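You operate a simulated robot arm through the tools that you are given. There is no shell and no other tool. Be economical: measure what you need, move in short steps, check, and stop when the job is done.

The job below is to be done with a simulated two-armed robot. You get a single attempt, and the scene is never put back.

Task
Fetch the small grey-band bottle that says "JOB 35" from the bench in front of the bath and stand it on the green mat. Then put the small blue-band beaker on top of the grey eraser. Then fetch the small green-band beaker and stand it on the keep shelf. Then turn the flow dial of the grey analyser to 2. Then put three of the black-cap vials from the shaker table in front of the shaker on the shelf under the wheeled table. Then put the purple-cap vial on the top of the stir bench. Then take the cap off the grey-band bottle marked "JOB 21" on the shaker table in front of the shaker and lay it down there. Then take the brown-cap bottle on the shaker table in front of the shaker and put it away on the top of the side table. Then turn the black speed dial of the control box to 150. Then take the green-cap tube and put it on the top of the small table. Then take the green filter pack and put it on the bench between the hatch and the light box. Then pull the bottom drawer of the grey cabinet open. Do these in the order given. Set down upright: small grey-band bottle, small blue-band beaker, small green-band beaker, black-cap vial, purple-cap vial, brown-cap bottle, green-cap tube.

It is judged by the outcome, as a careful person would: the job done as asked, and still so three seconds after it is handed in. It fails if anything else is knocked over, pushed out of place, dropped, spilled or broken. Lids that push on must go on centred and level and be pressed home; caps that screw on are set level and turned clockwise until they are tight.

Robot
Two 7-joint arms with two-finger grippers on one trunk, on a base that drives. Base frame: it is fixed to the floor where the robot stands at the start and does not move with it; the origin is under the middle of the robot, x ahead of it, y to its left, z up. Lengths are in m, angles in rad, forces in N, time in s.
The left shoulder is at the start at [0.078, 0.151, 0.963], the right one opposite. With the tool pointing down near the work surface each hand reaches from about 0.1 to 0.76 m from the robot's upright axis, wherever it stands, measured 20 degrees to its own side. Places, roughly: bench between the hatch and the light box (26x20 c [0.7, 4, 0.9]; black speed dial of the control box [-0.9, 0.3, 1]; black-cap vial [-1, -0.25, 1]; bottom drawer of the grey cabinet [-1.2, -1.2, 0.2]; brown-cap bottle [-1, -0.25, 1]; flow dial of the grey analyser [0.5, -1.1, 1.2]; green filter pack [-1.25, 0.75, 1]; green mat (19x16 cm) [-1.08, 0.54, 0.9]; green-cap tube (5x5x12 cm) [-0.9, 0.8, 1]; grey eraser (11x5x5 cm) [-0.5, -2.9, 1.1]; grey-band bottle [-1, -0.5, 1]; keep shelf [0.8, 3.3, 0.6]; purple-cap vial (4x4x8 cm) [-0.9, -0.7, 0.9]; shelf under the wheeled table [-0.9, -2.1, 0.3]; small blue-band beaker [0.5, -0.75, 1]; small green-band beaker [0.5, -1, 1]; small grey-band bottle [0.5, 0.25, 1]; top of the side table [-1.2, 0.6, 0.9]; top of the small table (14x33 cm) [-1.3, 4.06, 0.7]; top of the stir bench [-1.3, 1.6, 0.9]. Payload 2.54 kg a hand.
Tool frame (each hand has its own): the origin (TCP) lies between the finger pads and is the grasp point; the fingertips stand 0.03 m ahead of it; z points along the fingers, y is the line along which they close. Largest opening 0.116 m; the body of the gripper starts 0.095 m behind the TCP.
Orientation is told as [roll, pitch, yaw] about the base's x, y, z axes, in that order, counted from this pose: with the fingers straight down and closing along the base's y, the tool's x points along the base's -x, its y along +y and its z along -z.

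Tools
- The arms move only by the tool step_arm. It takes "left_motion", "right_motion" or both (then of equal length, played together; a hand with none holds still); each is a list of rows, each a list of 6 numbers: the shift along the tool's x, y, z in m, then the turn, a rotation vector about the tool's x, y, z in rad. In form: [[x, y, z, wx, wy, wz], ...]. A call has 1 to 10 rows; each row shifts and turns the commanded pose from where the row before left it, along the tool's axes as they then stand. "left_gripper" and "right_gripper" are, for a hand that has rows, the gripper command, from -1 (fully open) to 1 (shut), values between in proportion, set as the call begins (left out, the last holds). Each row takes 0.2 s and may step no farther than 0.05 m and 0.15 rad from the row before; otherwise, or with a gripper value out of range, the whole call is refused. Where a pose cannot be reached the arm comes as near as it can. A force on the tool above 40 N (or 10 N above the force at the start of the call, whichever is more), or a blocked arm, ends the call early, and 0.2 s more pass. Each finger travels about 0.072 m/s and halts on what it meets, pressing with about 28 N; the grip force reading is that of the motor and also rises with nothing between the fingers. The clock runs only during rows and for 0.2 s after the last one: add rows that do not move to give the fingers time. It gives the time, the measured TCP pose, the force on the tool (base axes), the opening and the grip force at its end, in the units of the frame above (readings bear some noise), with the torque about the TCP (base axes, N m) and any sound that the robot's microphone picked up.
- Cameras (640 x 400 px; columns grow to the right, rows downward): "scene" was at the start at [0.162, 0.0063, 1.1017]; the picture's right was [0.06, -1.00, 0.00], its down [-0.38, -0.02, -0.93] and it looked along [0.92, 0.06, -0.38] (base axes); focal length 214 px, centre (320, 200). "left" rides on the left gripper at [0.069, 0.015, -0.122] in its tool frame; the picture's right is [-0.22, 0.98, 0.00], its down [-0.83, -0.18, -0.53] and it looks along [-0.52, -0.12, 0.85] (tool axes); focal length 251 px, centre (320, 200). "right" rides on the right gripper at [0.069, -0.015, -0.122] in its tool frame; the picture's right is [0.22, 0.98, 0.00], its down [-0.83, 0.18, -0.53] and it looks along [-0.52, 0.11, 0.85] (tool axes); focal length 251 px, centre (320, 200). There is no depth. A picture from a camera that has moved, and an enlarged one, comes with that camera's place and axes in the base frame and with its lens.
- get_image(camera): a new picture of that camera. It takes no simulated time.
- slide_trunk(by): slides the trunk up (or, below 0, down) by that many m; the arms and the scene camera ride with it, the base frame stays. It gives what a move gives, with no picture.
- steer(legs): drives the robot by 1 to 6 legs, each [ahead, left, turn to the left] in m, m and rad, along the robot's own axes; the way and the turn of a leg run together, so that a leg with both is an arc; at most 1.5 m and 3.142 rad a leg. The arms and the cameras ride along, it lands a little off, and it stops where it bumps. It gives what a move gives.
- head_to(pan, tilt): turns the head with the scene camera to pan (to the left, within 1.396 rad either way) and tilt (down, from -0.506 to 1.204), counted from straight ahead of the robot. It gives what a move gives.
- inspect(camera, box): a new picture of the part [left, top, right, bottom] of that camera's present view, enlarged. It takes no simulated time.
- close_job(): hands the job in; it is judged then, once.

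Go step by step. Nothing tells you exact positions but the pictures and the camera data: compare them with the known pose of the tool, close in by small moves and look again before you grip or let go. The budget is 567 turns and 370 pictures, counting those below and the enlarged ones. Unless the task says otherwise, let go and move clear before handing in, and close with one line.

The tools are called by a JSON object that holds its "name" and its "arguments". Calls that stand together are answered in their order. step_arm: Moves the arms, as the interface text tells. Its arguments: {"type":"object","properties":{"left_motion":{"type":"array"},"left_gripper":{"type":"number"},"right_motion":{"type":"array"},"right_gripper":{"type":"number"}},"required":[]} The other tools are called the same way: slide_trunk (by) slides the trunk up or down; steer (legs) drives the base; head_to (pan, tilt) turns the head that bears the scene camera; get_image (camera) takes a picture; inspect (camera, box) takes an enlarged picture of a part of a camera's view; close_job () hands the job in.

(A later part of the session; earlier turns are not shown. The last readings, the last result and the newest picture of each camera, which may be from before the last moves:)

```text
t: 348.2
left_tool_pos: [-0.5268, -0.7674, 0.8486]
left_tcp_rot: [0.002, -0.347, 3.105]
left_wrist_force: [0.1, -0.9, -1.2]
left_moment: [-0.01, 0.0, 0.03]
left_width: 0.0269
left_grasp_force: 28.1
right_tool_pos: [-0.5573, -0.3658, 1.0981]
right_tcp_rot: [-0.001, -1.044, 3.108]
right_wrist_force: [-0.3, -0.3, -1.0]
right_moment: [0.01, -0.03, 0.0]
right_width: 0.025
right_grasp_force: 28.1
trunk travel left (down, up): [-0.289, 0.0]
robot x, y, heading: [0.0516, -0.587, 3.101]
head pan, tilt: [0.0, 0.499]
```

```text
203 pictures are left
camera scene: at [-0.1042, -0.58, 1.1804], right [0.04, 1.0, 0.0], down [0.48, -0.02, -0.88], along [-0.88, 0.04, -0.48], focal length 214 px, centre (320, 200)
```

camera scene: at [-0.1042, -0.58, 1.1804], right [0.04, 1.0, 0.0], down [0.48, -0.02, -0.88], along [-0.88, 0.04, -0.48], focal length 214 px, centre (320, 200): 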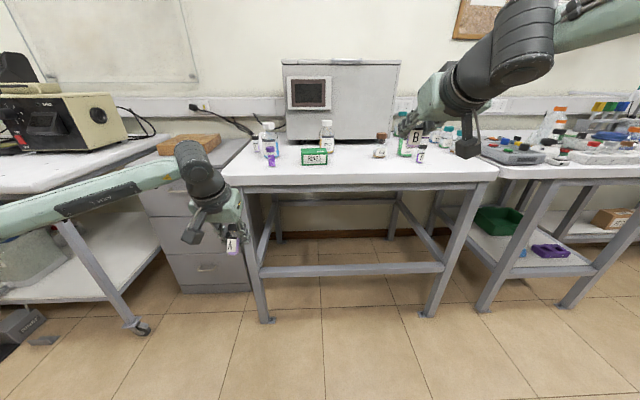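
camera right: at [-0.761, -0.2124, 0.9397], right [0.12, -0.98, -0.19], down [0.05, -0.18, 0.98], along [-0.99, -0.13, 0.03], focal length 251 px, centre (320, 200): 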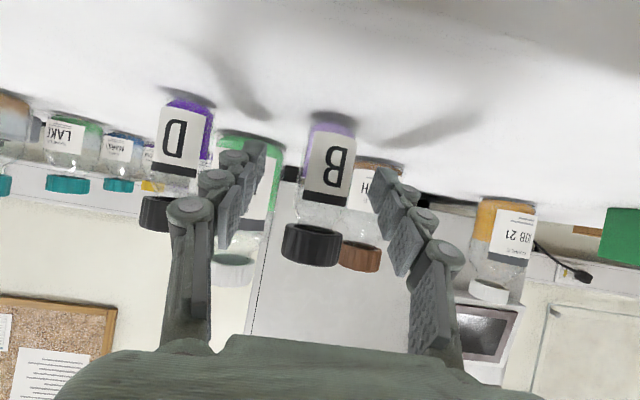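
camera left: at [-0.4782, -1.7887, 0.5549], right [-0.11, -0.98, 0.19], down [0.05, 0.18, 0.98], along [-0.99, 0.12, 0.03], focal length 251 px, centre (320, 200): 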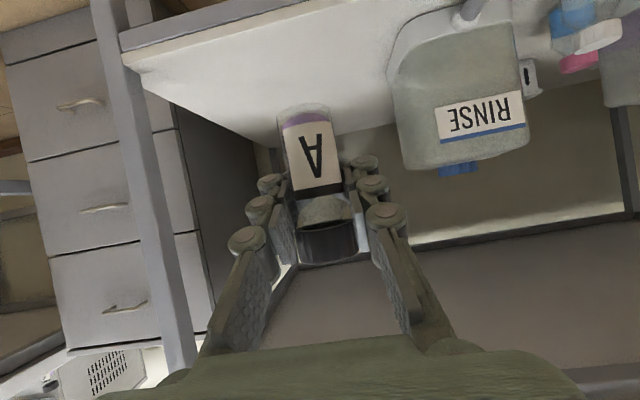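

{"name": "step_arm", "arguments": {"left_motion": [[-0.0153, 0, -0.0423, 0, 0, 0], [-0.0153, 0, -0.0423, 0, 0, 0], [-0.0153, 0, -0.0423, 0, 0, 0], [-0.0153, 0, -0.0423, 0, 0, 0], [-0.0153, 0, -0.0423, 0, 0, 0], [-0.01, 0, 0.0, 0, -0.14, 0], [-0.01, 0, 0, 0, -0.14, 0], [-0.01, 0, 0, 0, -0.14, 0], [-0.01, 0, 0, 0, -0.14, 0], [-0.01, 0, 0, 0, -0.14, 0]]}}

{"name": "steer", "arguments": {"legs": [[0, 0, 0.037], [0.32, 0.06, 0]]}}

{"name": "head_to", "arguments": {"pan": 0.2, "tilt": 0.5}}

{"name": "get_image", "arguments": {"camera": "scene"}}

{"name": "get_image", "arguments": {"camera": "left"}}

```text
t: 350.4
left_tool_pos: [-0.565, -0.7653, 1.1022]
left_tcp_rot: [0.004, -1.051, 3.102]
left_wrist_force: [0.2, -0.6, 0.6]
left_moment: [0.0, -0.02, 0.0]
left_width: 0.0254
left_grasp_force: 27.9
right_tool_pos: [-0.5578, -0.366, 1.098]
right_tcp_rot: [-0.002, -1.044, 3.11]
right_wrist_force: [0.3, -0.1, -0.5]
right_moment: [0.0, 0.03, -0.01]
right_width: 0.0253
right_grasp_force: 28.2
trunk travel left (down, up): [-0.289, 0.0]
robot x, y, heading: [0.0511, -0.5881, 3.1]
head pan, tilt: [0.0, 0.499]
```

```text
t: 353.0
left_tool_pos: [-0.8748, -0.8459, 1.1014]
left_tcp_rot: [0.004, -1.047, 3.143]
left_wrist_force: [-1.1, 0.2, 0.4]
left_moment: [0.02, 0.02, 0.01]
left_width: 0.0253
left_grasp_force: 27.7
right_tool_pos: [-0.884, -0.4484, 1.0977]
right_tcp_rot: [-0.001, -1.043, -3.136]
right_wrist_force: [-0.4, 0.7, -0.3]
right_moment: [-0.01, 0.02, -0.03]
right_width: 0.025
right_grasp_force: 28.0
trunk travel left (down, up): [-0.289, 0.0]
robot x, y, heading: [-0.2624, -0.6457, 3.14]
head pan, tilt: [0.0, 0.499]
```

```text
t: 353.7
left_tool_pos: [-0.8754, -0.8479, 1.102]
left_tcp_rot: [0.004, -1.048, 3.142]
left_wrist_force: [0.6, -0.7, -0.6]
left_moment: [0.02, 0.0, 0.01]
left_width: 0.0254
left_grasp_force: 28.0
right_tool_pos: [-0.883, -0.4485, 1.0975]
right_tcp_rot: [-0.001, -1.043, -3.136]
right_wrist_force: [-0.6, 0.0, -0.7]
right_moment: [0.02, 0.0, -0.01]
right_width: 0.0251
right_grasp_force: 27.9
trunk travel left (down, up): [-0.289, 0.0]
robot x, y, heading: [-0.2673, -0.6447, 3.138]
head pan, tilt: [0.201, 0.499]
```

```text
202 pictures are left
camera scene: at [-0.42, -0.6626, 1.1804], right [-0.2, 0.98, 0.0], down [0.47, 0.09, -0.88], along [-0.86, -0.17, -0.48], focal length 214 px, centre (320, 200)
```

scene: 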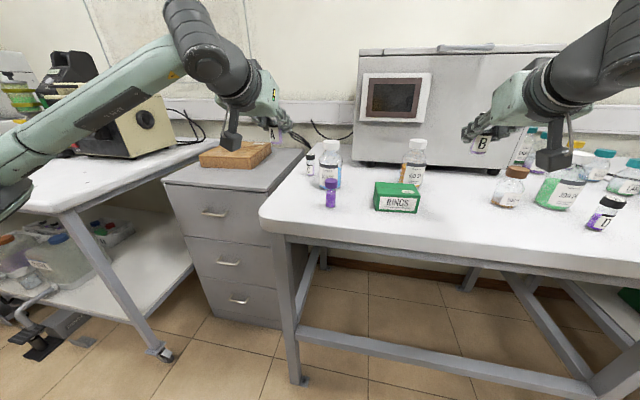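

```text
201 pictures are left
camera left: at [-0.7351, -0.8625, 1.1029], right [-0.11, -0.98, 0.19], down [0.05, 0.18, 0.98], along [-0.99, 0.11, 0.03], focal length 251 px, centre (320, 200)
```

left: 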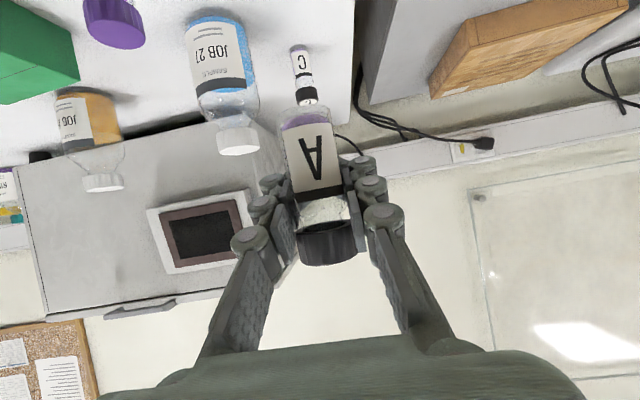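

{"name": "step_arm", "arguments": {"left_motion": [[-0.02, -0.016, 0.0347, 0, 0, 0], [0.0347, 0, 0.02, 0, 0, 0], [0.0347, 0, 0.02, 0, 0, 0], [0.0347, 0, 0.02, 0, 0, 0], [0.0217, 0, 0.0125, 0, 0, 0], [0, 0, 0, 0, 0, 0]]}}

{"name": "get_image", "arguments": {"camera": "left"}}

{"name": "inspect", "arguments": {"camera": "scene", "box": [220, 120, 380, 240]}}

```text
t: 355.1
left_tool_pos: [-0.9156, -0.833, 0.9597]
left_tcp_rot: [0.003, -1.048, 3.141]
left_wrist_force: [-0.1, 0.0, -0.4]
left_moment: [0.0, 0.01, 0.01]
left_width: 0.0251
left_grasp_force: 28.1
right_tool_pos: [-0.8819, -0.4497, 1.0989]
right_tcp_rot: [-0.004, -1.043, -3.137]
right_wrist_force: [0.4, -0.5, -0.4]
right_moment: [0.0, -0.02, 0.0]
right_width: 0.0252
right_grasp_force: 28.2
trunk travel left (down, up): [-0.289, 0.0]
robot x, y, heading: [-0.269, -0.6429, 3.14]
head pan, tilt: [0.201, 0.499]
```

```text
200 pictures are left
camera left: at [-0.7748, -0.8483, 0.9589], right [-0.11, -0.98, 0.19], down [0.05, 0.18, 0.98], along [-0.99, 0.11, 0.03], focal length 251 px, centre (320, 200)
```

left: 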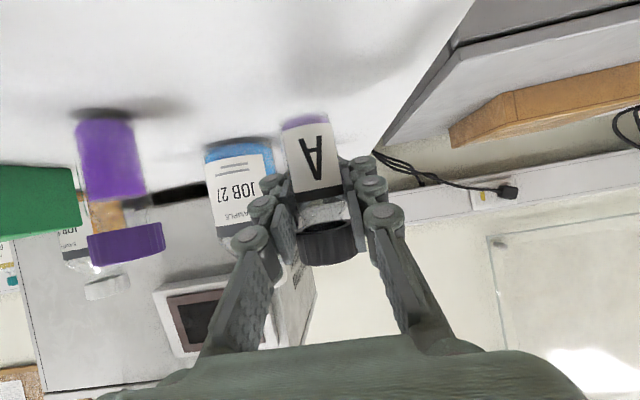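

```text
3.33 times, centred on (300, 180) of scene
camera zoom: at [-0.4199, -0.6626, 1.1804], right [-0.2, 0.98, 0.0], down [0.47, 0.09, -0.88], along [-0.86, -0.17, -0.48], focal length 715 px, centre (387, 267)
```

zoom: 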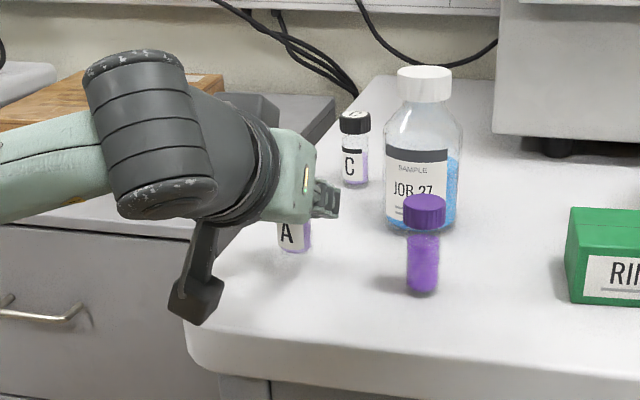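

{"name": "step_arm", "arguments": {"left_motion": [[0.012, 0, 0.007, 0, 0, 0], [0, 0, 0, 0, 0, 0]]}}

{"name": "step_arm", "arguments": {"left_motion": [[0.0026, 0, 0.0015, 0, 0, 0], [0, 0, 0, 0, 0, 0]]}}

{"name": "step_arm", "arguments": {"left_motion": [[0.0026, 0, 0.0015, 0, 0, 0], [0, 0, 0, 0, 0, 0]]}}

```text
t: 355.7
left_tool_pos: [-0.9165, -0.8332, 0.9437]
left_tcp_rot: [0.004, -1.046, 3.14]
left_wrist_force: [0.0, 0.8, -0.5]
left_moment: [0.0, 0.01, 0.0]
left_width: 0.0252
left_grasp_force: 28.5
right_tool_pos: [-0.8832, -0.4481, 1.0977]
right_tcp_rot: [-0.002, -1.043, -3.135]
right_wrist_force: [0.0, -1.2, -0.3]
right_moment: [-0.01, 0.0, 0.0]
right_width: 0.0252
right_grasp_force: 27.6
trunk travel left (down, up): [-0.289, 0.0]
robot x, y, heading: [-0.2654, -0.6421, 3.139]
head pan, tilt: [0.201, 0.499]
```

```text
t: 356.3
left_tool_pos: [-0.9171, -0.831, 0.9411]
left_tcp_rot: [0.003, -1.046, 3.14]
left_wrist_force: [-0.2, -0.4, -0.1]
left_moment: [-0.03, -0.01, 0.02]
left_width: 0.025
left_grasp_force: 28.4
right_tool_pos: [-0.8832, -0.4489, 1.0976]
right_tcp_rot: [-0.003, -1.044, -3.138]
right_wrist_force: [0.2, -0.6, -0.3]
right_moment: [-0.02, -0.02, 0.02]
right_width: 0.0249
right_grasp_force: 28.2
trunk travel left (down, up): [-0.289, 0.0]
robot x, y, heading: [-0.2626, -0.6471, 3.135]
head pan, tilt: [0.201, 0.499]
```

```text
t: 356.9
left_tool_pos: [-0.9168, -0.8319, 0.941]
left_tcp_rot: [0.001, -1.053, 3.141]
left_wrist_force: [-1.9, 0.0, 8.6]
left_moment: [0.05, 0.07, 0.02]
left_width: 0.0252
left_grasp_force: 28.0
right_tool_pos: [-0.8823, -0.4488, 1.0996]
right_tcp_rot: [0.0, -1.045, -3.137]
right_wrist_force: [-0.1, 0.5, 0.2]
right_moment: [0.02, 0.01, 0.02]
right_width: 0.0251
right_grasp_force: 28.2
trunk travel left (down, up): [-0.289, 0.0]
robot x, y, heading: [-0.2655, -0.6456, 3.14]
head pan, tilt: [0.201, 0.499]
```

Contact. Opening and swinging the hand to the 20° tilt around the standing vial, then gripping again.

{"name": "step_arm", "arguments": {"left_motion": [[0, 0, 0, 0, 0, 0], [0, 0, 0, 0, 0, 0], [0, 0, 0, 0, 0, 0], [-0.0035, 0, -0.002, 0, 0.12, 0], [0, 0, 0, 0, 0.12, 0], [0, 0, 0, 0, 0.12, 0], [0, 0, 0, 0, 0.12, 0], [0, 0, 0, 0, 0.12, 0], [0, 0, 0, 0, 0.1, 0]], "left_gripper": -0.2}}

{"name": "get_image", "arguments": {"camera": "left"}}

{"name": "inspect", "arguments": {"camera": "scene", "box": [220, 120, 380, 240]}}

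```text
t: 358.9
left_tool_pos: [-0.9165, -0.8305, 0.9401]
left_tcp_rot: [0.003, -0.347, -3.14]
left_wrist_force: [-0.6, -0.1, 0.7]
left_moment: [0.0, 0.02, 0.02]
left_width: 0.0695
left_grasp_force: 0.0
right_tool_pos: [-0.8836, -0.4494, 1.0977]
right_tcp_rot: [0.0, -1.043, -3.136]
right_wrist_force: [-0.4, 0.8, -0.4]
right_moment: [-0.02, 0.0, 0.02]
right_width: 0.025
right_grasp_force: 27.8
trunk travel left (down, up): [-0.289, 0.0]
robot x, y, heading: [-0.2653, -0.6459, 3.141]
head pan, tilt: [0.201, 0.499]
```

```text
198 pictures are left
camera left: at [-0.8097, -0.8469, 1.0321], right [-0.2, -0.98, 0.07], down [-0.6, 0.18, 0.78], along [-0.78, 0.11, -0.62], focal length 251 px, centre (320, 200)
```

left: 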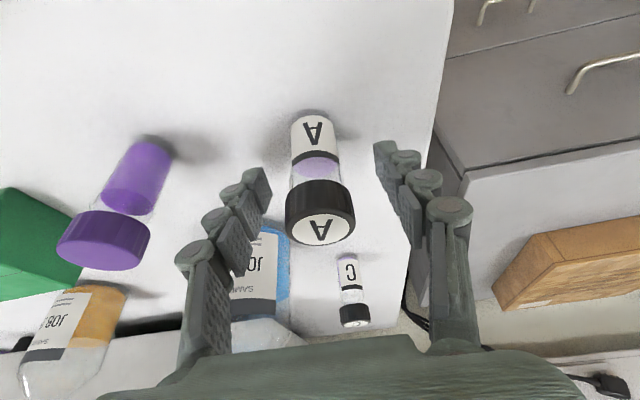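

```text
3.33 times, centred on (300, 180) of scene
camera zoom: at [-0.42, -0.6625, 1.1804], right [-0.2, 0.98, 0.0], down [0.47, 0.09, -0.88], along [-0.86, -0.17, -0.48], focal length 715 px, centre (387, 267)
```

zoom: 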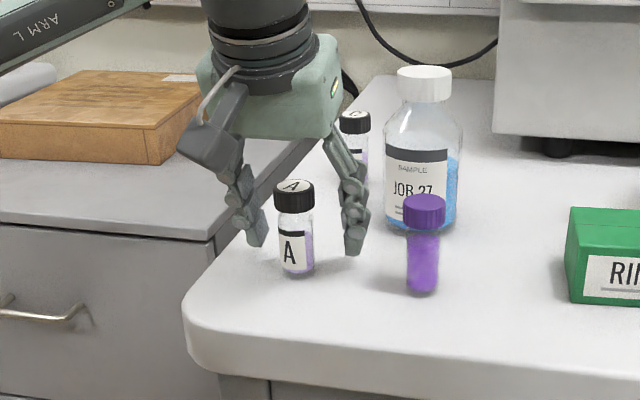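

{"name": "step_arm", "arguments": {"left_motion": [[0.0075, -0.002, -0.0027, 0, 0, 0], [0, 0, 0, 0, 0, 0]]}}

{"name": "step_arm", "arguments": {"left_motion": [[0, 0, 0, 0, 0, 0], [0, 0, 0, 0, 0, 0], [0, 0, 0, 0, 0, 0], [0, 0, 0, 0, 0, 0]], "left_gripper": 1}}

{"name": "step_arm", "arguments": {"left_motion": [[-0.0034, 0, -0.0094, 0, 0, 0], [-0.0137, 0, -0.0376, 0, 0, 0], [-0.0137, 0, -0.0376, 0, 0, 0], [-0.0137, 0, -0.0376, 0, 0, 0], [-0.0137, 0, -0.0376, 0, 0, 0], [0, 0, 0, 0, 0, 0]]}}

{"name": "get_image", "arguments": {"camera": "left"}}

```text
t: 359.5
left_tool_pos: [-0.9082, -0.829, 0.9411]
left_tcp_rot: [0.002, -0.347, -3.141]
left_wrist_force: [0.1, 0.7, 0.8]
left_moment: [-0.01, -0.01, -0.01]
left_width: 0.0693
left_grasp_force: 0.1
right_tool_pos: [-0.8827, -0.4492, 1.097]
right_tcp_rot: [-0.002, -1.044, -3.138]
right_wrist_force: [1.2, -0.7, -0.2]
right_moment: [0.0, -0.01, 0.0]
right_width: 0.0253
right_grasp_force: 28.0
trunk travel left (down, up): [-0.289, 0.0]
robot x, y, heading: [-0.2591, -0.6473, 3.131]
head pan, tilt: [0.201, 0.499]
```

```text
t: 360.5
left_tool_pos: [-0.9081, -0.8287, 0.9421]
left_tcp_rot: [0.001, -0.347, -3.139]
left_wrist_force: [0.2, 0.2, 0.5]
left_moment: [-0.03, -0.01, -0.01]
left_width: 0.0272
left_grasp_force: 27.8
right_tool_pos: [-0.8831, -0.4496, 1.0978]
right_tcp_rot: [-0.002, -1.043, -3.137]
right_wrist_force: [0.5, 0.5, -0.2]
right_moment: [-0.01, -0.03, 0.01]
right_width: 0.025
right_grasp_force: 28.4
trunk travel left (down, up): [-0.289, 0.0]
robot x, y, heading: [-0.2631, -0.6475, 3.142]
head pan, tilt: [0.201, 0.499]
```

```text
t: 361.9
left_tool_pos: [-0.9092, -0.8295, 1.1121]
left_tcp_rot: [0.002, -0.348, -3.141]
left_wrist_force: [-0.1, -0.1, -0.6]
left_moment: [-0.01, 0.0, -0.01]
left_width: 0.0272
left_grasp_force: 27.7
right_tool_pos: [-0.8826, -0.4495, 1.0976]
right_tcp_rot: [-0.004, -1.044, -3.136]
right_wrist_force: [0.3, 0.3, -0.8]
right_moment: [-0.01, 0.01, 0.03]
right_width: 0.0252
right_grasp_force: 27.7
trunk travel left (down, up): [-0.289, 0.0]
robot x, y, heading: [-0.2657, -0.6459, 3.137]
head pan, tilt: [0.201, 0.499]
```

```text
196 pictures are left
camera left: at [-0.8017, -0.8453, 1.2036], right [-0.2, -0.98, 0.07], down [-0.6, 0.18, 0.78], along [-0.78, 0.11, -0.62], focal length 251 px, centre (320, 200)
```

left: 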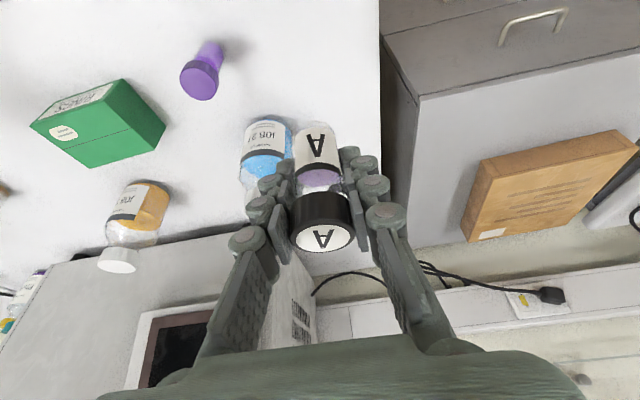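

{"name": "steer", "arguments": {"legs": [[0, -0.1, 0]]}}

{"name": "step_arm", "arguments": {"right_motion": [[0.0347, 0, 0.02, 0, 0, 0], [0.0347, 0, 0.02, 0, 0, 0], [0.0347, 0, 0.02, 0, 0, 0], [0.0217, 0, 0.0125, 0, 0, 0], [0, 0, 0, 0, 0, 0]]}}

{"name": "get_image", "arguments": {"camera": "right"}}

```text
t: 363.5
left_tool_pos: [-0.9069, -0.7291, 1.1136]
left_tcp_rot: [0.0, -0.348, -3.139]
left_wrist_force: [-0.1, 0.9, -0.1]
left_moment: [-0.01, 0.0, 0.02]
left_width: 0.0273
left_grasp_force: 28.2
right_tool_pos: [-0.8832, -0.3497, 1.0996]
right_tcp_rot: [0.0, -1.043, -3.135]
right_wrist_force: [0.0, -0.1, -0.8]
right_moment: [0.02, 0.04, -0.02]
right_width: 0.0249
right_grasp_force: 28.1
trunk travel left (down, up): [-0.289, 0.0]
robot x, y, heading: [-0.2647, -0.5449, 3.144]
head pan, tilt: [0.201, 0.499]
```

```text
t: 364.7
left_tool_pos: [-0.9078, -0.7305, 1.1132]
left_tcp_rot: [0.002, -0.348, -3.14]
left_wrist_force: [0.4, -0.4, -0.1]
left_moment: [0.01, 0.02, 0.03]
left_width: 0.0273
left_grasp_force: 27.5
right_tool_pos: [-0.8835, -0.3467, 0.9535]
right_tcp_rot: [0.0, -1.042, -3.135]
right_wrist_force: [0.0, 0.5, -1.1]
right_moment: [0.0, -0.01, 0.0]
right_width: 0.0252
right_grasp_force: 27.5
trunk travel left (down, up): [-0.289, 0.0]
robot x, y, heading: [-0.2603, -0.5468, 3.142]
head pan, tilt: [0.201, 0.499]
```

```text
195 pictures are left
camera right: at [-0.743, -0.3314, 0.9552], right [0.11, -0.98, -0.19], down [0.05, -0.18, 0.98], along [-0.99, -0.12, 0.03], focal length 251 px, centre (320, 200)
```

right: 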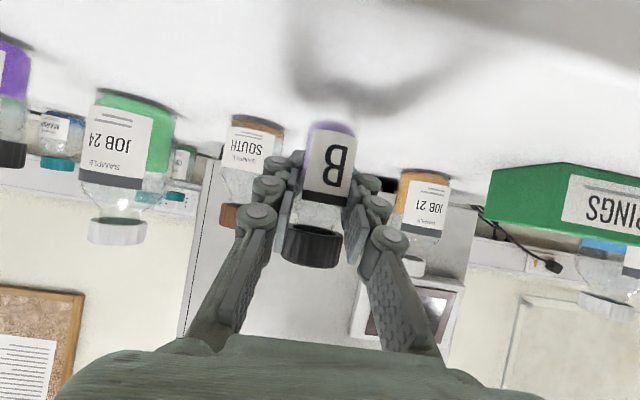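

{"name": "step_arm", "arguments": {"right_motion": [[0.0104, 0, 0.006, 0, 0, 0], [0, 0, 0, 0, 0, 0]]}}

{"name": "step_arm", "arguments": {"right_motion": [[0.0026, 0, 0.0015, 0, 0, 0], [0, 0, 0, 0, 0, 0]]}}

{"name": "step_arm", "arguments": {"right_motion": [[0.002, 0, 0.0012, 0, 0, 0], [0, 0, 0, 0, 0, 0]]}}

```text
t: 365.3
left_tool_pos: [-0.9073, -0.7304, 1.1119]
left_tcp_rot: [0.0, -0.348, -3.14]
left_wrist_force: [-0.4, -0.4, -0.2]
left_moment: [0.03, -0.04, 0.02]
left_width: 0.0271
left_grasp_force: 27.6
right_tool_pos: [-0.8816, -0.3485, 0.9413]
right_tcp_rot: [0.0, -1.046, -3.135]
right_wrist_force: [0.7, -0.1, -0.5]
right_moment: [0.02, -0.02, 0.01]
right_width: 0.025
right_grasp_force: 28.5
trunk travel left (down, up): [-0.289, 0.0]
robot x, y, heading: [-0.2653, -0.5487, 3.14]
head pan, tilt: [0.201, 0.499]
```

```text
t: 365.9
left_tool_pos: [-0.9071, -0.7304, 1.1127]
left_tcp_rot: [0.002, -0.348, -3.14]
left_wrist_force: [0.4, 0.1, 0.0]
left_moment: [0.0, 0.03, 0.03]
left_width: 0.0274
left_grasp_force: 28.7
right_tool_pos: [-0.8816, -0.3474, 0.9375]
right_tcp_rot: [0.001, -1.043, -3.136]
right_wrist_force: [-0.6, -0.5, 0.2]
right_moment: [0.01, 0.01, 0.02]
right_width: 0.0251
right_grasp_force: 28.0
trunk travel left (down, up): [-0.289, 0.0]
robot x, y, heading: [-0.2643, -0.5463, 3.141]
head pan, tilt: [0.201, 0.499]
```

```text
t: 366.5
left_tool_pos: [-0.9087, -0.7294, 1.1134]
left_tcp_rot: [0.002, -0.349, -3.14]
left_wrist_force: [0.9, 0.1, -1.1]
left_moment: [-0.03, -0.04, 0.01]
left_width: 0.0274
left_grasp_force: 28.4
right_tool_pos: [-0.8826, -0.3486, 0.9377]
right_tcp_rot: [0.0, -1.05, -3.137]
right_wrist_force: [0.2, 0.9, 9.6]
right_moment: [0.05, -0.12, 0.03]
right_width: 0.0252
right_grasp_force: 28.2
trunk travel left (down, up): [-0.289, 0.0]
robot x, y, heading: [-0.2616, -0.5453, 3.134]
head pan, tilt: [0.201, 0.499]
```

Contact. Now the same swing with the right hand.

{"name": "step_arm", "arguments": {"right_motion": [[0, 0, 0, 0, 0, 0], [0, 0, 0, 0, 0, 0], [0, 0, 0, 0, 0, 0], [-0.006, 0, -0.0035, 0, 0.12, 0], [0, 0, 0, 0, 0.12, 0], [0, 0, 0, 0, 0.12, 0], [0, 0, 0, 0, 0.12, 0], [0, 0, 0, 0, 0.12, 0], [0, 0, 0, 0, 0.1, 0]], "right_gripper": -0.2}}

{"name": "get_image", "arguments": {"camera": "right"}}

```text
t: 368.5
left_tool_pos: [-0.9085, -0.7295, 1.1119]
left_tcp_rot: [0.001, -0.348, -3.139]
left_wrist_force: [0.0, 0.3, -0.6]
left_moment: [-0.03, 0.04, -0.01]
left_width: 0.0273
left_grasp_force: 28.0
right_tool_pos: [-0.882, -0.3499, 0.9434]
right_tcp_rot: [0.001, -0.342, -3.135]
right_wrist_force: [-0.9, 0.7, -0.1]
right_moment: [-0.04, 0.05, -0.01]
right_width: 0.0699
right_grasp_force: 0.1
trunk travel left (down, up): [-0.289, 0.0]
robot x, y, heading: [-0.2643, -0.546, 3.135]
head pan, tilt: [0.201, 0.499]
```

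```text
194 pictures are left
camera right: at [-0.777, -0.3342, 1.0346], right [0.21, -0.98, -0.07], down [-0.6, -0.19, 0.78], along [-0.77, -0.12, -0.62], focal length 251 px, centre (320, 200)
```

right: 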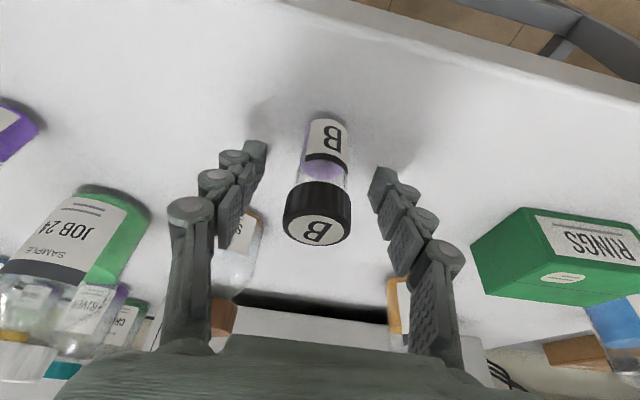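

{"name": "step_arm", "arguments": {"right_motion": [[0.0075, 0, -0.0027, 0, 0, 0], [0, 0, 0, 0, 0, 0]]}}

{"name": "step_arm", "arguments": {"right_motion": [[0, 0, 0, 0, 0, 0], [0, 0, 0, 0, 0, 0], [0, 0, 0, 0, 0, 0], [0, 0, 0, 0, 0, 0]], "right_gripper": 1}}

{"name": "step_arm", "arguments": {"right_motion": [[-0.0034, 0, -0.0094, 0, 0, 0], [-0.0137, 0, -0.0376, 0, 0, 0], [-0.0137, 0, -0.0376, 0, 0, 0], [-0.0137, 0, -0.0376, 0, 0, 0], [-0.0137, 0, -0.0376, 0, 0, 0], [0, 0, 0, 0, 0, 0]]}}

{"name": "get_image", "arguments": {"camera": "scene"}}

```text
t: 369.1
left_tool_pos: [-0.9089, -0.7301, 1.1134]
left_tcp_rot: [0.001, -0.346, -3.14]
left_wrist_force: [-0.6, -0.3, 0.1]
left_moment: [-0.01, 0.01, 0.0]
left_width: 0.027
left_grasp_force: 28.1
right_tool_pos: [-0.8747, -0.3496, 0.9421]
right_tcp_rot: [0.0, -0.344, -3.135]
right_wrist_force: [0.0, -0.4, 0.1]
right_moment: [0.02, -0.01, 0.01]
right_width: 0.0697
right_grasp_force: 0.1
trunk travel left (down, up): [-0.289, 0.0]
robot x, y, heading: [-0.2611, -0.5466, 3.14]
head pan, tilt: [0.201, 0.499]
```

```text
t: 370.1
left_tool_pos: [-0.908, -0.7309, 1.1132]
left_tcp_rot: [0.003, -0.348, -3.14]
left_wrist_force: [-1.2, 0.1, 0.0]
left_moment: [0.0, -0.02, -0.01]
left_width: 0.0271
left_grasp_force: 28.3
right_tool_pos: [-0.8736, -0.3496, 0.9425]
right_tcp_rot: [0.0, -0.342, -3.135]
right_wrist_force: [-0.3, 0.6, 0.2]
right_moment: [0.0, -0.01, 0.0]
right_width: 0.0274
right_grasp_force: 28.5
trunk travel left (down, up): [-0.289, 0.0]
robot x, y, heading: [-0.2657, -0.546, 3.14]
head pan, tilt: [0.201, 0.499]
```

```text
t: 371.5
left_tool_pos: [-0.9089, -0.7297, 1.1131]
left_tcp_rot: [0.001, -0.347, -3.138]
left_wrist_force: [-0.6, 0.3, -0.2]
left_moment: [0.01, 0.0, 0.0]
left_width: 0.0273
left_grasp_force: 28.2
right_tool_pos: [-0.8778, -0.3516, 1.1125]
right_tcp_rot: [0.002, -0.344, -3.136]
right_wrist_force: [-0.7, -0.1, -0.8]
right_moment: [-0.04, 0.01, -0.01]
right_width: 0.0272
right_grasp_force: 28.2
trunk travel left (down, up): [-0.289, 0.0]
robot x, y, heading: [-0.2634, -0.547, 3.134]
head pan, tilt: [0.201, 0.499]
```

```text
193 pictures are left
camera scene: at [-0.4197, -0.5632, 1.1804], right [-0.2, 0.98, 0.0], down [0.47, 0.09, -0.88], along [-0.86, -0.17, -0.48], focal length 214 px, centre (320, 200)
```

scene: 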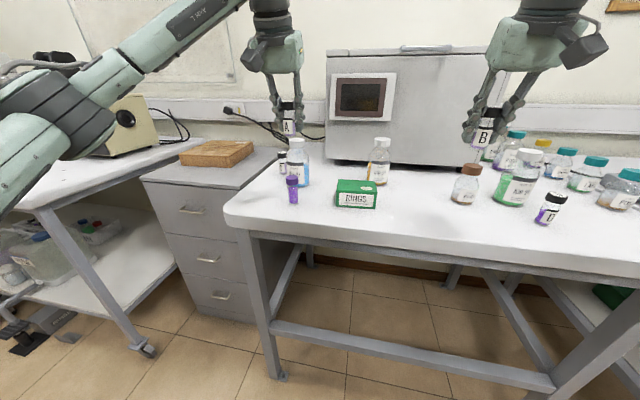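

Both re-gripped. I'll pull the hands in, back up and drive to the wheeled table again.

{"name": "step_arm", "arguments": {"left_motion": [[0.0376, 0, -0.0137, 0, 0, 0], [0.0376, 0, -0.0137, 0, 0, 0], [0.0376, 0, -0.0137, 0, 0, 0], [0.0376, 0, -0.0137, 0, 0, 0], [0, 0, 0, 0, 0, 0]], "right_motion": [[0.0376, 0, -0.0137, 0, 0, 0], [0.0376, 0, -0.0137, 0, 0, 0], [0.0376, 0, -0.0137, 0, 0, 0], [0.0376, 0, -0.0137, 0, 0, 0], [0, 0, 0, 0, 0, 0]]}}

{"name": "steer", "arguments": {"legs": [[-0.18, 0, 0], [0, 1.0, 0]]}}

{"name": "slide_trunk", "arguments": {"by": -0.285}}

{"name": "head_to", "arguments": {"pan": 0.1, "tilt": 0.6}}

{"name": "get_image", "arguments": {"camera": "scene"}}

```text
t: 372.7
left_tool_pos: [-0.7476, -0.7282, 1.113]
left_tcp_rot: [0.003, -0.348, -3.138]
left_wrist_force: [0.2, 0.0, 0.0]
left_moment: [-0.03, 0.0, -0.02]
left_width: 0.0275
left_grasp_force: 28.1
right_tool_pos: [-0.7146, -0.3485, 1.1116]
right_tcp_rot: [0.0, -0.342, -3.137]
right_wrist_force: [-0.9, -0.9, 0.0]
right_moment: [0.0, -0.01, -0.01]
right_width: 0.0272
right_grasp_force: 28.5
trunk travel left (down, up): [-0.289, 0.0]
robot x, y, heading: [-0.2646, -0.545, 3.134]
head pan, tilt: [0.201, 0.499]
```

```text
t: 383.7
left_tool_pos: [-0.5572, -1.7312, 1.1145]
left_tcp_rot: [0.003, -0.348, -3.126]
left_wrist_force: [0.6, -0.1, -0.3]
left_moment: [0.0, -0.01, 0.01]
left_width: 0.027
left_grasp_force: 27.6
right_tool_pos: [-0.5285, -1.351, 1.1106]
right_tcp_rot: [0.0, -0.344, -3.123]
right_wrist_force: [0.1, -0.1, -0.7]
right_moment: [0.0, 0.0, -0.01]
right_width: 0.0273
right_grasp_force: 27.7
trunk travel left (down, up): [-0.289, 0.0]
robot x, y, heading: [-0.0754, -1.5425, -3.128]
head pan, tilt: [0.201, 0.499]
```

```text
t: 386.6
left_tool_pos: [-0.558, -1.7314, 0.8294]
left_tcp_rot: [0.002, -0.348, -3.127]
left_wrist_force: [0.0, -1.0, -0.7]
left_moment: [-0.02, -0.04, -0.03]
left_width: 0.0271
left_grasp_force: 28.4
right_tool_pos: [-0.5294, -1.3501, 0.8282]
right_tcp_rot: [-0.001, -0.344, -3.122]
right_wrist_force: [0.4, 0.9, -0.7]
right_moment: [0.01, -0.02, 0.03]
right_width: 0.0272
right_grasp_force: 28.7
trunk travel left (down, up): [-0.004, 0.285]
robot x, y, heading: [-0.0767, -1.5426, -3.131]
head pan, tilt: [0.201, 0.499]
```

```text
t: 387.3
left_tool_pos: [-0.5578, -1.7316, 0.8288]
left_tcp_rot: [0.001, -0.347, -3.126]
left_wrist_force: [0.2, 0.4, -0.3]
left_moment: [-0.01, -0.01, 0.0]
left_width: 0.0271
left_grasp_force: 27.4
right_tool_pos: [-0.5288, -1.3511, 0.8259]
right_tcp_rot: [0.0, -0.343, -3.122]
right_wrist_force: [0.1, 0.4, -0.9]
right_moment: [0.01, 0.0, 0.0]
right_width: 0.0273
right_grasp_force: 28.2
trunk travel left (down, up): [-0.004, 0.285]
robot x, y, heading: [-0.0762, -1.5438, -3.131]
head pan, tilt: [0.099, 0.6]
```

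```text
192 pictures are left
camera scene: at [-0.2312, -1.5514, 0.8863], right [-0.11, 0.99, 0.0], down [0.56, 0.06, -0.83], along [-0.82, -0.09, -0.56], focal length 214 px, centre (320, 200)
```

scene: 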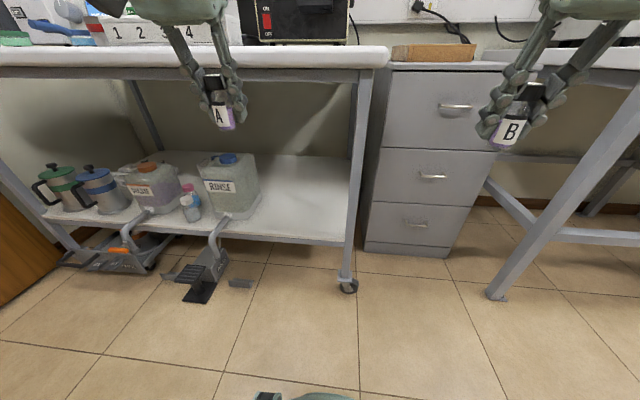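

{"name": "step_arm", "arguments": {"left_motion": [[0.0154, 0, 0.0423, 0, 0, 0], [0.0154, 0, 0.0423, 0, 0, 0], [0.0154, 0, 0.0423, 0, 0, 0], [0.0154, 0, 0.0423, 0, 0, 0], [0.0154, 0, 0.0423, 0, 0, 0], [0.0154, 0, 0.0423, 0, 0, 0], [0.0154, 0, 0.0423, 0, 0, 0], [0.0103, 0, 0.0282, 0, 0, 0], [0, 0, 0, 0, 0, 0]]}}

{"name": "steer", "arguments": {"legs": [[0.22, 0.04, -0.01]]}}

{"name": "get_image", "arguments": {"camera": "scene"}}

{"name": "get_image", "arguments": {"camera": "left"}}

```text
t: 389.3
left_tool_pos: [-0.5575, -1.7277, 0.4825]
left_tcp_rot: [0.003, -0.348, -3.127]
left_wrist_force: [-0.6, -0.3, -0.7]
left_moment: [0.04, 0.02, 0.0]
left_width: 0.0272
left_grasp_force: 27.3
right_tool_pos: [-0.5303, -1.3503, 0.8259]
right_tcp_rot: [0.0, -0.342, -3.124]
right_wrist_force: [-0.3, 0.1, -1.1]
right_moment: [0.03, 0.01, 0.0]
right_width: 0.0273
right_grasp_force: 28.1
trunk travel left (down, up): [-0.004, 0.285]
robot x, y, heading: [-0.0791, -1.5406, -3.134]
head pan, tilt: [0.099, 0.6]
```

```text
t: 391.0
left_tool_pos: [-0.7789, -1.7659, 0.4817]
left_tcp_rot: [0.002, -0.347, -3.141]
left_wrist_force: [-1.1, -0.2, -0.2]
left_moment: [0.02, 0.0, 0.01]
left_width: 0.0272
left_grasp_force: 27.9
right_tool_pos: [-0.7458, -1.3851, 0.8262]
right_tcp_rot: [0.001, -0.344, -3.136]
right_wrist_force: [0.1, -0.2, 0.0]
right_moment: [-0.01, 0.01, 0.01]
right_width: 0.0273
right_grasp_force: 28.4
trunk travel left (down, up): [-0.004, 0.285]
robot x, y, heading: [-0.2952, -1.5816, 3.139]
head pan, tilt: [0.099, 0.6]
```

```text
191 pictures are left
camera scene: at [-0.4502, -1.5917, 0.8863], right [-0.1, 1.0, 0.0], down [0.56, 0.05, -0.83], along [-0.82, -0.08, -0.56], focal length 214 px, centre (320, 200)
```

scene: 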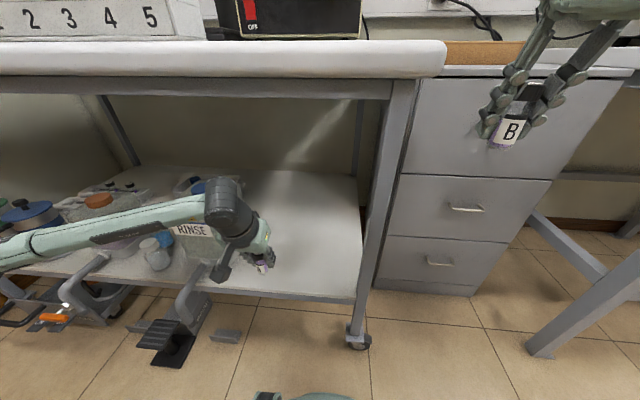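

```text
190 pictures are left
camera left: at [-0.6722, -1.7801, 0.573], right [-0.2, -0.98, 0.07], down [-0.6, 0.18, 0.78], along [-0.78, 0.11, -0.62], focal length 251 px, centre (320, 200)
```

left: 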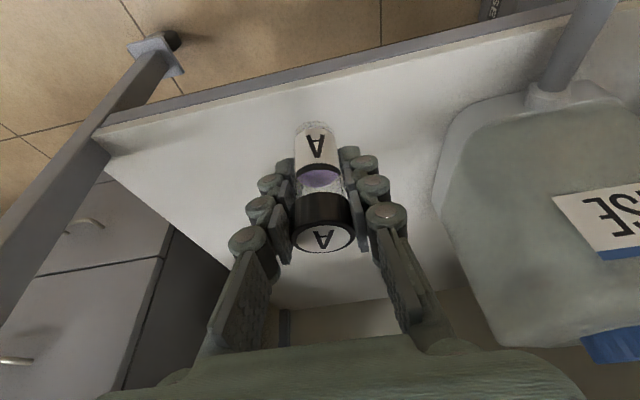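

{"name": "step_arm", "arguments": {"left_motion": [[0, -0.015, 0, 0, 0, 0], [0, -0.015, 0, 0, 0, 0], [-0.0282, 0, 0.0102, 0, 0, 0], [-0.0282, 0, 0.0102, 0, 0, 0], [-0.0282, 0, 0.0102, 0, 0, 0], [0.0103, 0, 0.0282, 0, 0, 0], [0, 0, 0, 0, 0, 0]]}}

{"name": "get_image", "arguments": {"camera": "left"}}

{"name": "get_image", "arguments": {"camera": "scene"}}

```text
t: 392.6
left_tool_pos: [-0.8683, -1.7342, 0.4526]
left_tcp_rot: [0.002, -0.347, -3.139]
left_wrist_force: [-0.3, -1.4, -0.6]
left_moment: [0.0, 0.02, 0.01]
left_width: 0.027
left_grasp_force: 27.9
right_tool_pos: [-0.7462, -1.3857, 0.8269]
right_tcp_rot: [-0.001, -0.343, -3.135]
right_wrist_force: [0.9, 0.1, -0.8]
right_moment: [0.02, 0.01, -0.03]
right_width: 0.0273
right_grasp_force: 28.2
trunk travel left (down, up): [-0.004, 0.285]
robot x, y, heading: [-0.296, -1.5866, 3.139]
head pan, tilt: [0.099, 0.6]
```

```text
189 pictures are left
camera left: at [-0.7621, -1.7503, 0.5428], right [-0.2, -0.98, 0.07], down [-0.59, 0.18, 0.78], along [-0.78, 0.11, -0.62], focal length 251 px, centre (320, 200)
```

left: 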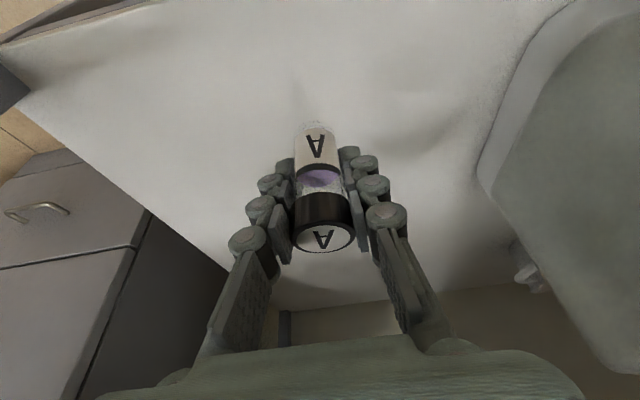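

```text
188 pictures are left
camera scene: at [-0.4503, -1.5917, 0.8863], right [-0.1, 1.0, 0.0], down [0.56, 0.05, -0.83], along [-0.82, -0.08, -0.57], focal length 214 px, centre (320, 200)
```

scene: 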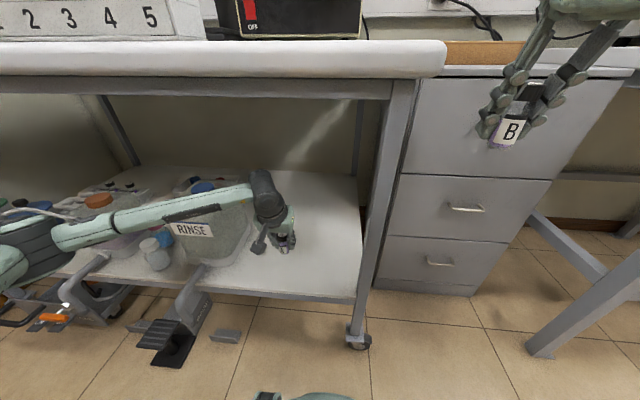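

{"name": "step_arm", "arguments": {"left_motion": [[0.0068, 0, 0.0188, 0, 0, 0], [0.0034, 0, 0.0094, 0, 0, 0], [0, 0, 0, 0, 0, 0]]}}

{"name": "get_image", "arguments": {"camera": "left"}}

```text
t: 393.4
left_tool_pos: [-0.8683, -1.7334, 0.4215]
left_tcp_rot: [0.001, -0.348, -3.14]
left_wrist_force: [0.9, 0.7, -1.4]
left_moment: [-0.01, -0.01, 0.01]
left_width: 0.0272
left_grasp_force: 28.0
right_tool_pos: [-0.7457, -1.3867, 0.8261]
right_tcp_rot: [0.001, -0.342, -3.136]
right_wrist_force: [0.4, 0.0, -1.2]
right_moment: [0.0, 0.0, -0.02]
right_width: 0.0272
right_grasp_force: 28.4
trunk travel left (down, up): [-0.004, 0.285]
robot x, y, heading: [-0.2966, -1.5813, 3.135]
head pan, tilt: [0.099, 0.6]
```

```text
187 pictures are left
camera left: at [-0.7615, -1.7494, 0.5118], right [-0.2, -0.98, 0.07], down [-0.6, 0.18, 0.78], along [-0.78, 0.11, -0.62], focal length 251 px, centre (320, 200)
```

left: 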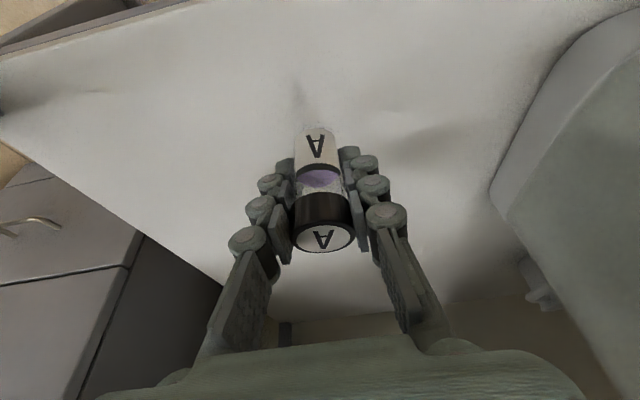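

{"name": "step_arm", "arguments": {"left_motion": [[0.0051, 0, 0.0141, 0, 0, 0], [0.0051, 0, 0.0141, 0, 0, 0], [0, 0, 0, 0, 0, 0]]}}

{"name": "get_image", "arguments": {"camera": "left"}}

```text
t: 394.2
left_tool_pos: [-0.8681, -1.7336, 0.3929]
left_tcp_rot: [0.002, -0.348, -3.14]
left_wrist_force: [-0.2, 0.2, -0.5]
left_moment: [0.01, 0.01, -0.01]
left_width: 0.0271
left_grasp_force: 27.6
right_tool_pos: [-0.7463, -1.3879, 0.8255]
right_tcp_rot: [-0.001, -0.343, -3.137]
right_wrist_force: [-0.5, -0.7, -0.4]
right_moment: [-0.02, 0.01, -0.02]
right_width: 0.0273
right_grasp_force: 27.7
trunk travel left (down, up): [-0.004, 0.285]
robot x, y, heading: [-0.2956, -1.5865, 3.142]
head pan, tilt: [0.099, 0.6]
```

```text
186 pictures are left
camera left: at [-0.7611, -1.7489, 0.4822], right [-0.2, -0.98, 0.07], down [-0.6, 0.18, 0.78], along [-0.78, 0.11, -0.62], focal length 251 px, centre (320, 200)
```

left: 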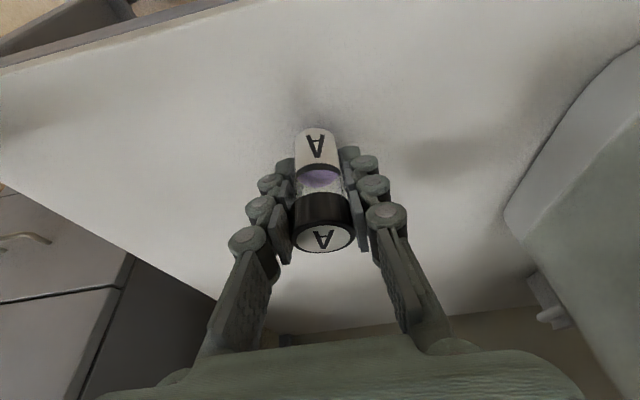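

{"name": "step_arm", "arguments": {"left_motion": [[0.0034, 0, 0.0094, 0, 0, 0], [0.0017, 0, 0.0047, 0, 0, 0], [0, 0, 0, 0, 0, 0]]}}

{"name": "step_arm", "arguments": {"left_motion": [[0.0017, 0, 0.0047, 0, 0, 0], [0, 0, 0, 0, 0, 0]]}}

{"name": "get_image", "arguments": {"camera": "left"}}

```text
t: 395.0
left_tool_pos: [-0.8706, -1.7343, 0.3812]
left_tcp_rot: [-0.001, -0.354, -3.139]
left_wrist_force: [2.8, -0.4, 19.6]
left_moment: [0.02, -0.22, -0.01]
left_width: 0.0273
left_grasp_force: 28.1
right_tool_pos: [-0.7444, -1.3856, 0.8271]
right_tcp_rot: [0.0, -0.345, -3.138]
right_wrist_force: [0.1, -0.3, 0.5]
right_moment: [-0.04, 0.02, -0.02]
right_width: 0.0274
right_grasp_force: 27.6
trunk travel left (down, up): [-0.004, 0.285]
robot x, y, heading: [-0.2965, -1.5825, 3.137]
head pan, tilt: [0.099, 0.6]
```

```text
t: 395.6
left_tool_pos: [-0.8688, -1.7343, 0.3754]
left_tcp_rot: [0.002, -0.353, -3.138]
left_wrist_force: [-5.2, 0.1, 20.4]
left_moment: [-0.02, 0.07, 0.02]
left_width: 0.0265
left_grasp_force: 28.0
right_tool_pos: [-0.7438, -1.386, 0.8274]
right_tcp_rot: [0.002, -0.346, -3.135]
right_wrist_force: [-0.6, -0.8, -0.9]
right_moment: [-0.04, 0.02, -0.01]
right_width: 0.0274
right_grasp_force: 27.2
trunk travel left (down, up): [-0.004, 0.285]
robot x, y, heading: [-0.2983, -1.5834, 3.144]
head pan, tilt: [0.099, 0.6]
```

```text
185 pictures are left
camera left: at [-0.7619, -1.7497, 0.4648], right [-0.2, -0.98, 0.08], down [-0.59, 0.18, 0.79], along [-0.78, 0.11, -0.61], focal length 251 px, centre (320, 200)
```

left: 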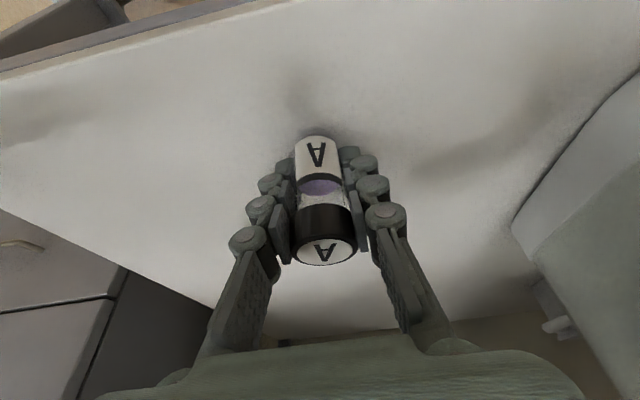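

{"name": "step_arm", "arguments": {"left_motion": [[-0.0007, 0, -0.0019, 0, 0, 0], [0, 0, 0, 0, 0, 0]]}}

{"name": "step_arm", "arguments": {"left_motion": [[0, 0, 0, 0, 0, 0], [0, 0, 0, 0, 0, 0], [0, 0, 0, 0, 0, 0]], "left_gripper": -0.1}}

{"name": "get_image", "arguments": {"camera": "left"}}

```text
t: 396.2
left_tool_pos: [-0.8677, -1.7335, 0.3751]
left_tcp_rot: [0.002, -0.347, -3.141]
left_wrist_force: [-4.2, 0.2, 12.6]
left_moment: [0.03, 0.11, 0.01]
left_width: 0.0266
left_grasp_force: 27.9
right_tool_pos: [-0.7446, -1.3875, 0.8266]
right_tcp_rot: [0.0, -0.344, -3.137]
right_wrist_force: [0.0, 0.7, -1.4]
right_moment: [-0.03, 0.02, 0.01]
right_width: 0.0273
right_grasp_force: 28.2
trunk travel left (down, up): [-0.004, 0.285]
robot x, y, heading: [-0.2941, -1.5822, 3.135]
head pan, tilt: [0.099, 0.6]
```

```text
t: 397.0
left_tool_pos: [-0.8681, -1.7335, 0.3745]
left_tcp_rot: [0.0, -0.347, -3.14]
left_wrist_force: [0.6, -0.8, 0.4]
left_moment: [-0.02, -0.01, 0.0]
left_width: 0.0636
left_grasp_force: 0.1
right_tool_pos: [-0.7458, -1.3869, 0.8257]
right_tcp_rot: [0.0, -0.344, -3.136]
right_wrist_force: [1.0, 0.2, 0.3]
right_moment: [0.01, -0.01, -0.03]
right_width: 0.0275
right_grasp_force: 27.9
trunk travel left (down, up): [-0.004, 0.285]
robot x, y, heading: [-0.2995, -1.5828, 3.138]
head pan, tilt: [0.099, 0.6]
```

```text
184 pictures are left
camera left: at [-0.7608, -1.7499, 0.465], right [-0.2, -0.98, 0.07], down [-0.6, 0.18, 0.78], along [-0.78, 0.11, -0.62], focal length 251 px, centre (320, 200)
```

left: 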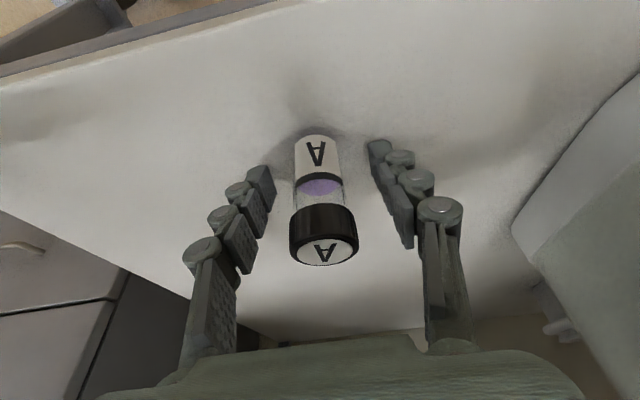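

A stands on the shelf. Withdrawing the left hand, then backing the base out.

{"name": "step_arm", "arguments": {"left_motion": [[0, 0, -0.04, 0, 0, 0], [0, 0, -0.045, 0, 0, 0], [0.03, 0, -0.03, 0, 0, 0], [0.0376, 0, -0.0137, 0, 0, 0], [0.0376, 0, -0.0137, 0, 0, 0], [0, 0, 0, 0, 0, 0]]}}

{"name": "steer", "arguments": {"legs": [[-0.22, 0, 0], [0, 0.21, 0]]}}

{"name": "get_image", "arguments": {"camera": "scene"}}

```text
t: 398.4
left_tool_pos: [-0.7225, -1.7364, 0.4734]
left_tcp_rot: [0.001, -0.348, -3.138]
left_wrist_force: [-0.4, -0.9, 0.7]
left_moment: [-0.03, 0.01, 0.01]
left_width: 0.0638
left_grasp_force: 0.0
right_tool_pos: [-0.7454, -1.3858, 0.8256]
right_tcp_rot: [0.0, -0.343, -3.137]
right_wrist_force: [0.9, 0.0, 0.5]
right_moment: [0.01, -0.02, -0.03]
right_width: 0.0273
right_grasp_force: 28.0
trunk travel left (down, up): [-0.004, 0.285]
robot x, y, heading: [-0.2952, -1.5832, 3.142]
head pan, tilt: [0.099, 0.6]
```

```text
t: 402.3
left_tool_pos: [-0.5036, -1.9523, 0.4731]
left_tcp_rot: [0.002, -0.349, -3.129]
left_wrist_force: [0.0, 0.5, -0.6]
left_moment: [0.01, -0.01, -0.02]
left_width: 0.0638
left_grasp_force: 0.1
right_tool_pos: [-0.5316, -1.604, 0.827]
right_tcp_rot: [0.0, -0.343, -3.126]
right_wrist_force: [-1.0, 0.8, -0.7]
right_moment: [0.02, 0.01, -0.02]
right_width: 0.0274
right_grasp_force: 28.0
trunk travel left (down, up): [-0.004, 0.285]
robot x, y, heading: [-0.0824, -1.7976, -3.133]
head pan, tilt: [0.099, 0.6]
```

```text
183 pictures are left
camera scene: at [-0.2333, -1.8056, 0.8863], right [-0.11, 0.99, 0.0], down [0.56, 0.06, -0.83], along [-0.82, -0.09, -0.56], focal length 214 px, centre (320, 200)
```

scene: 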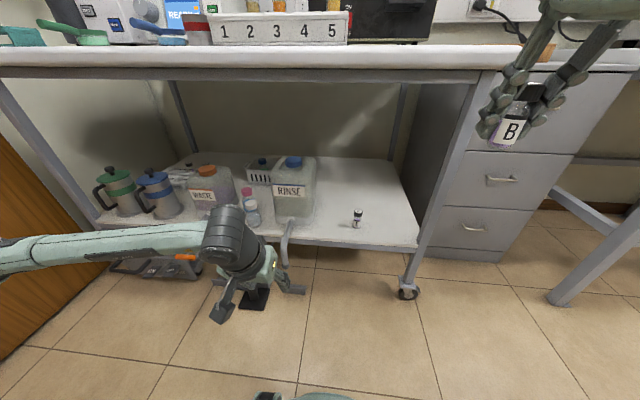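

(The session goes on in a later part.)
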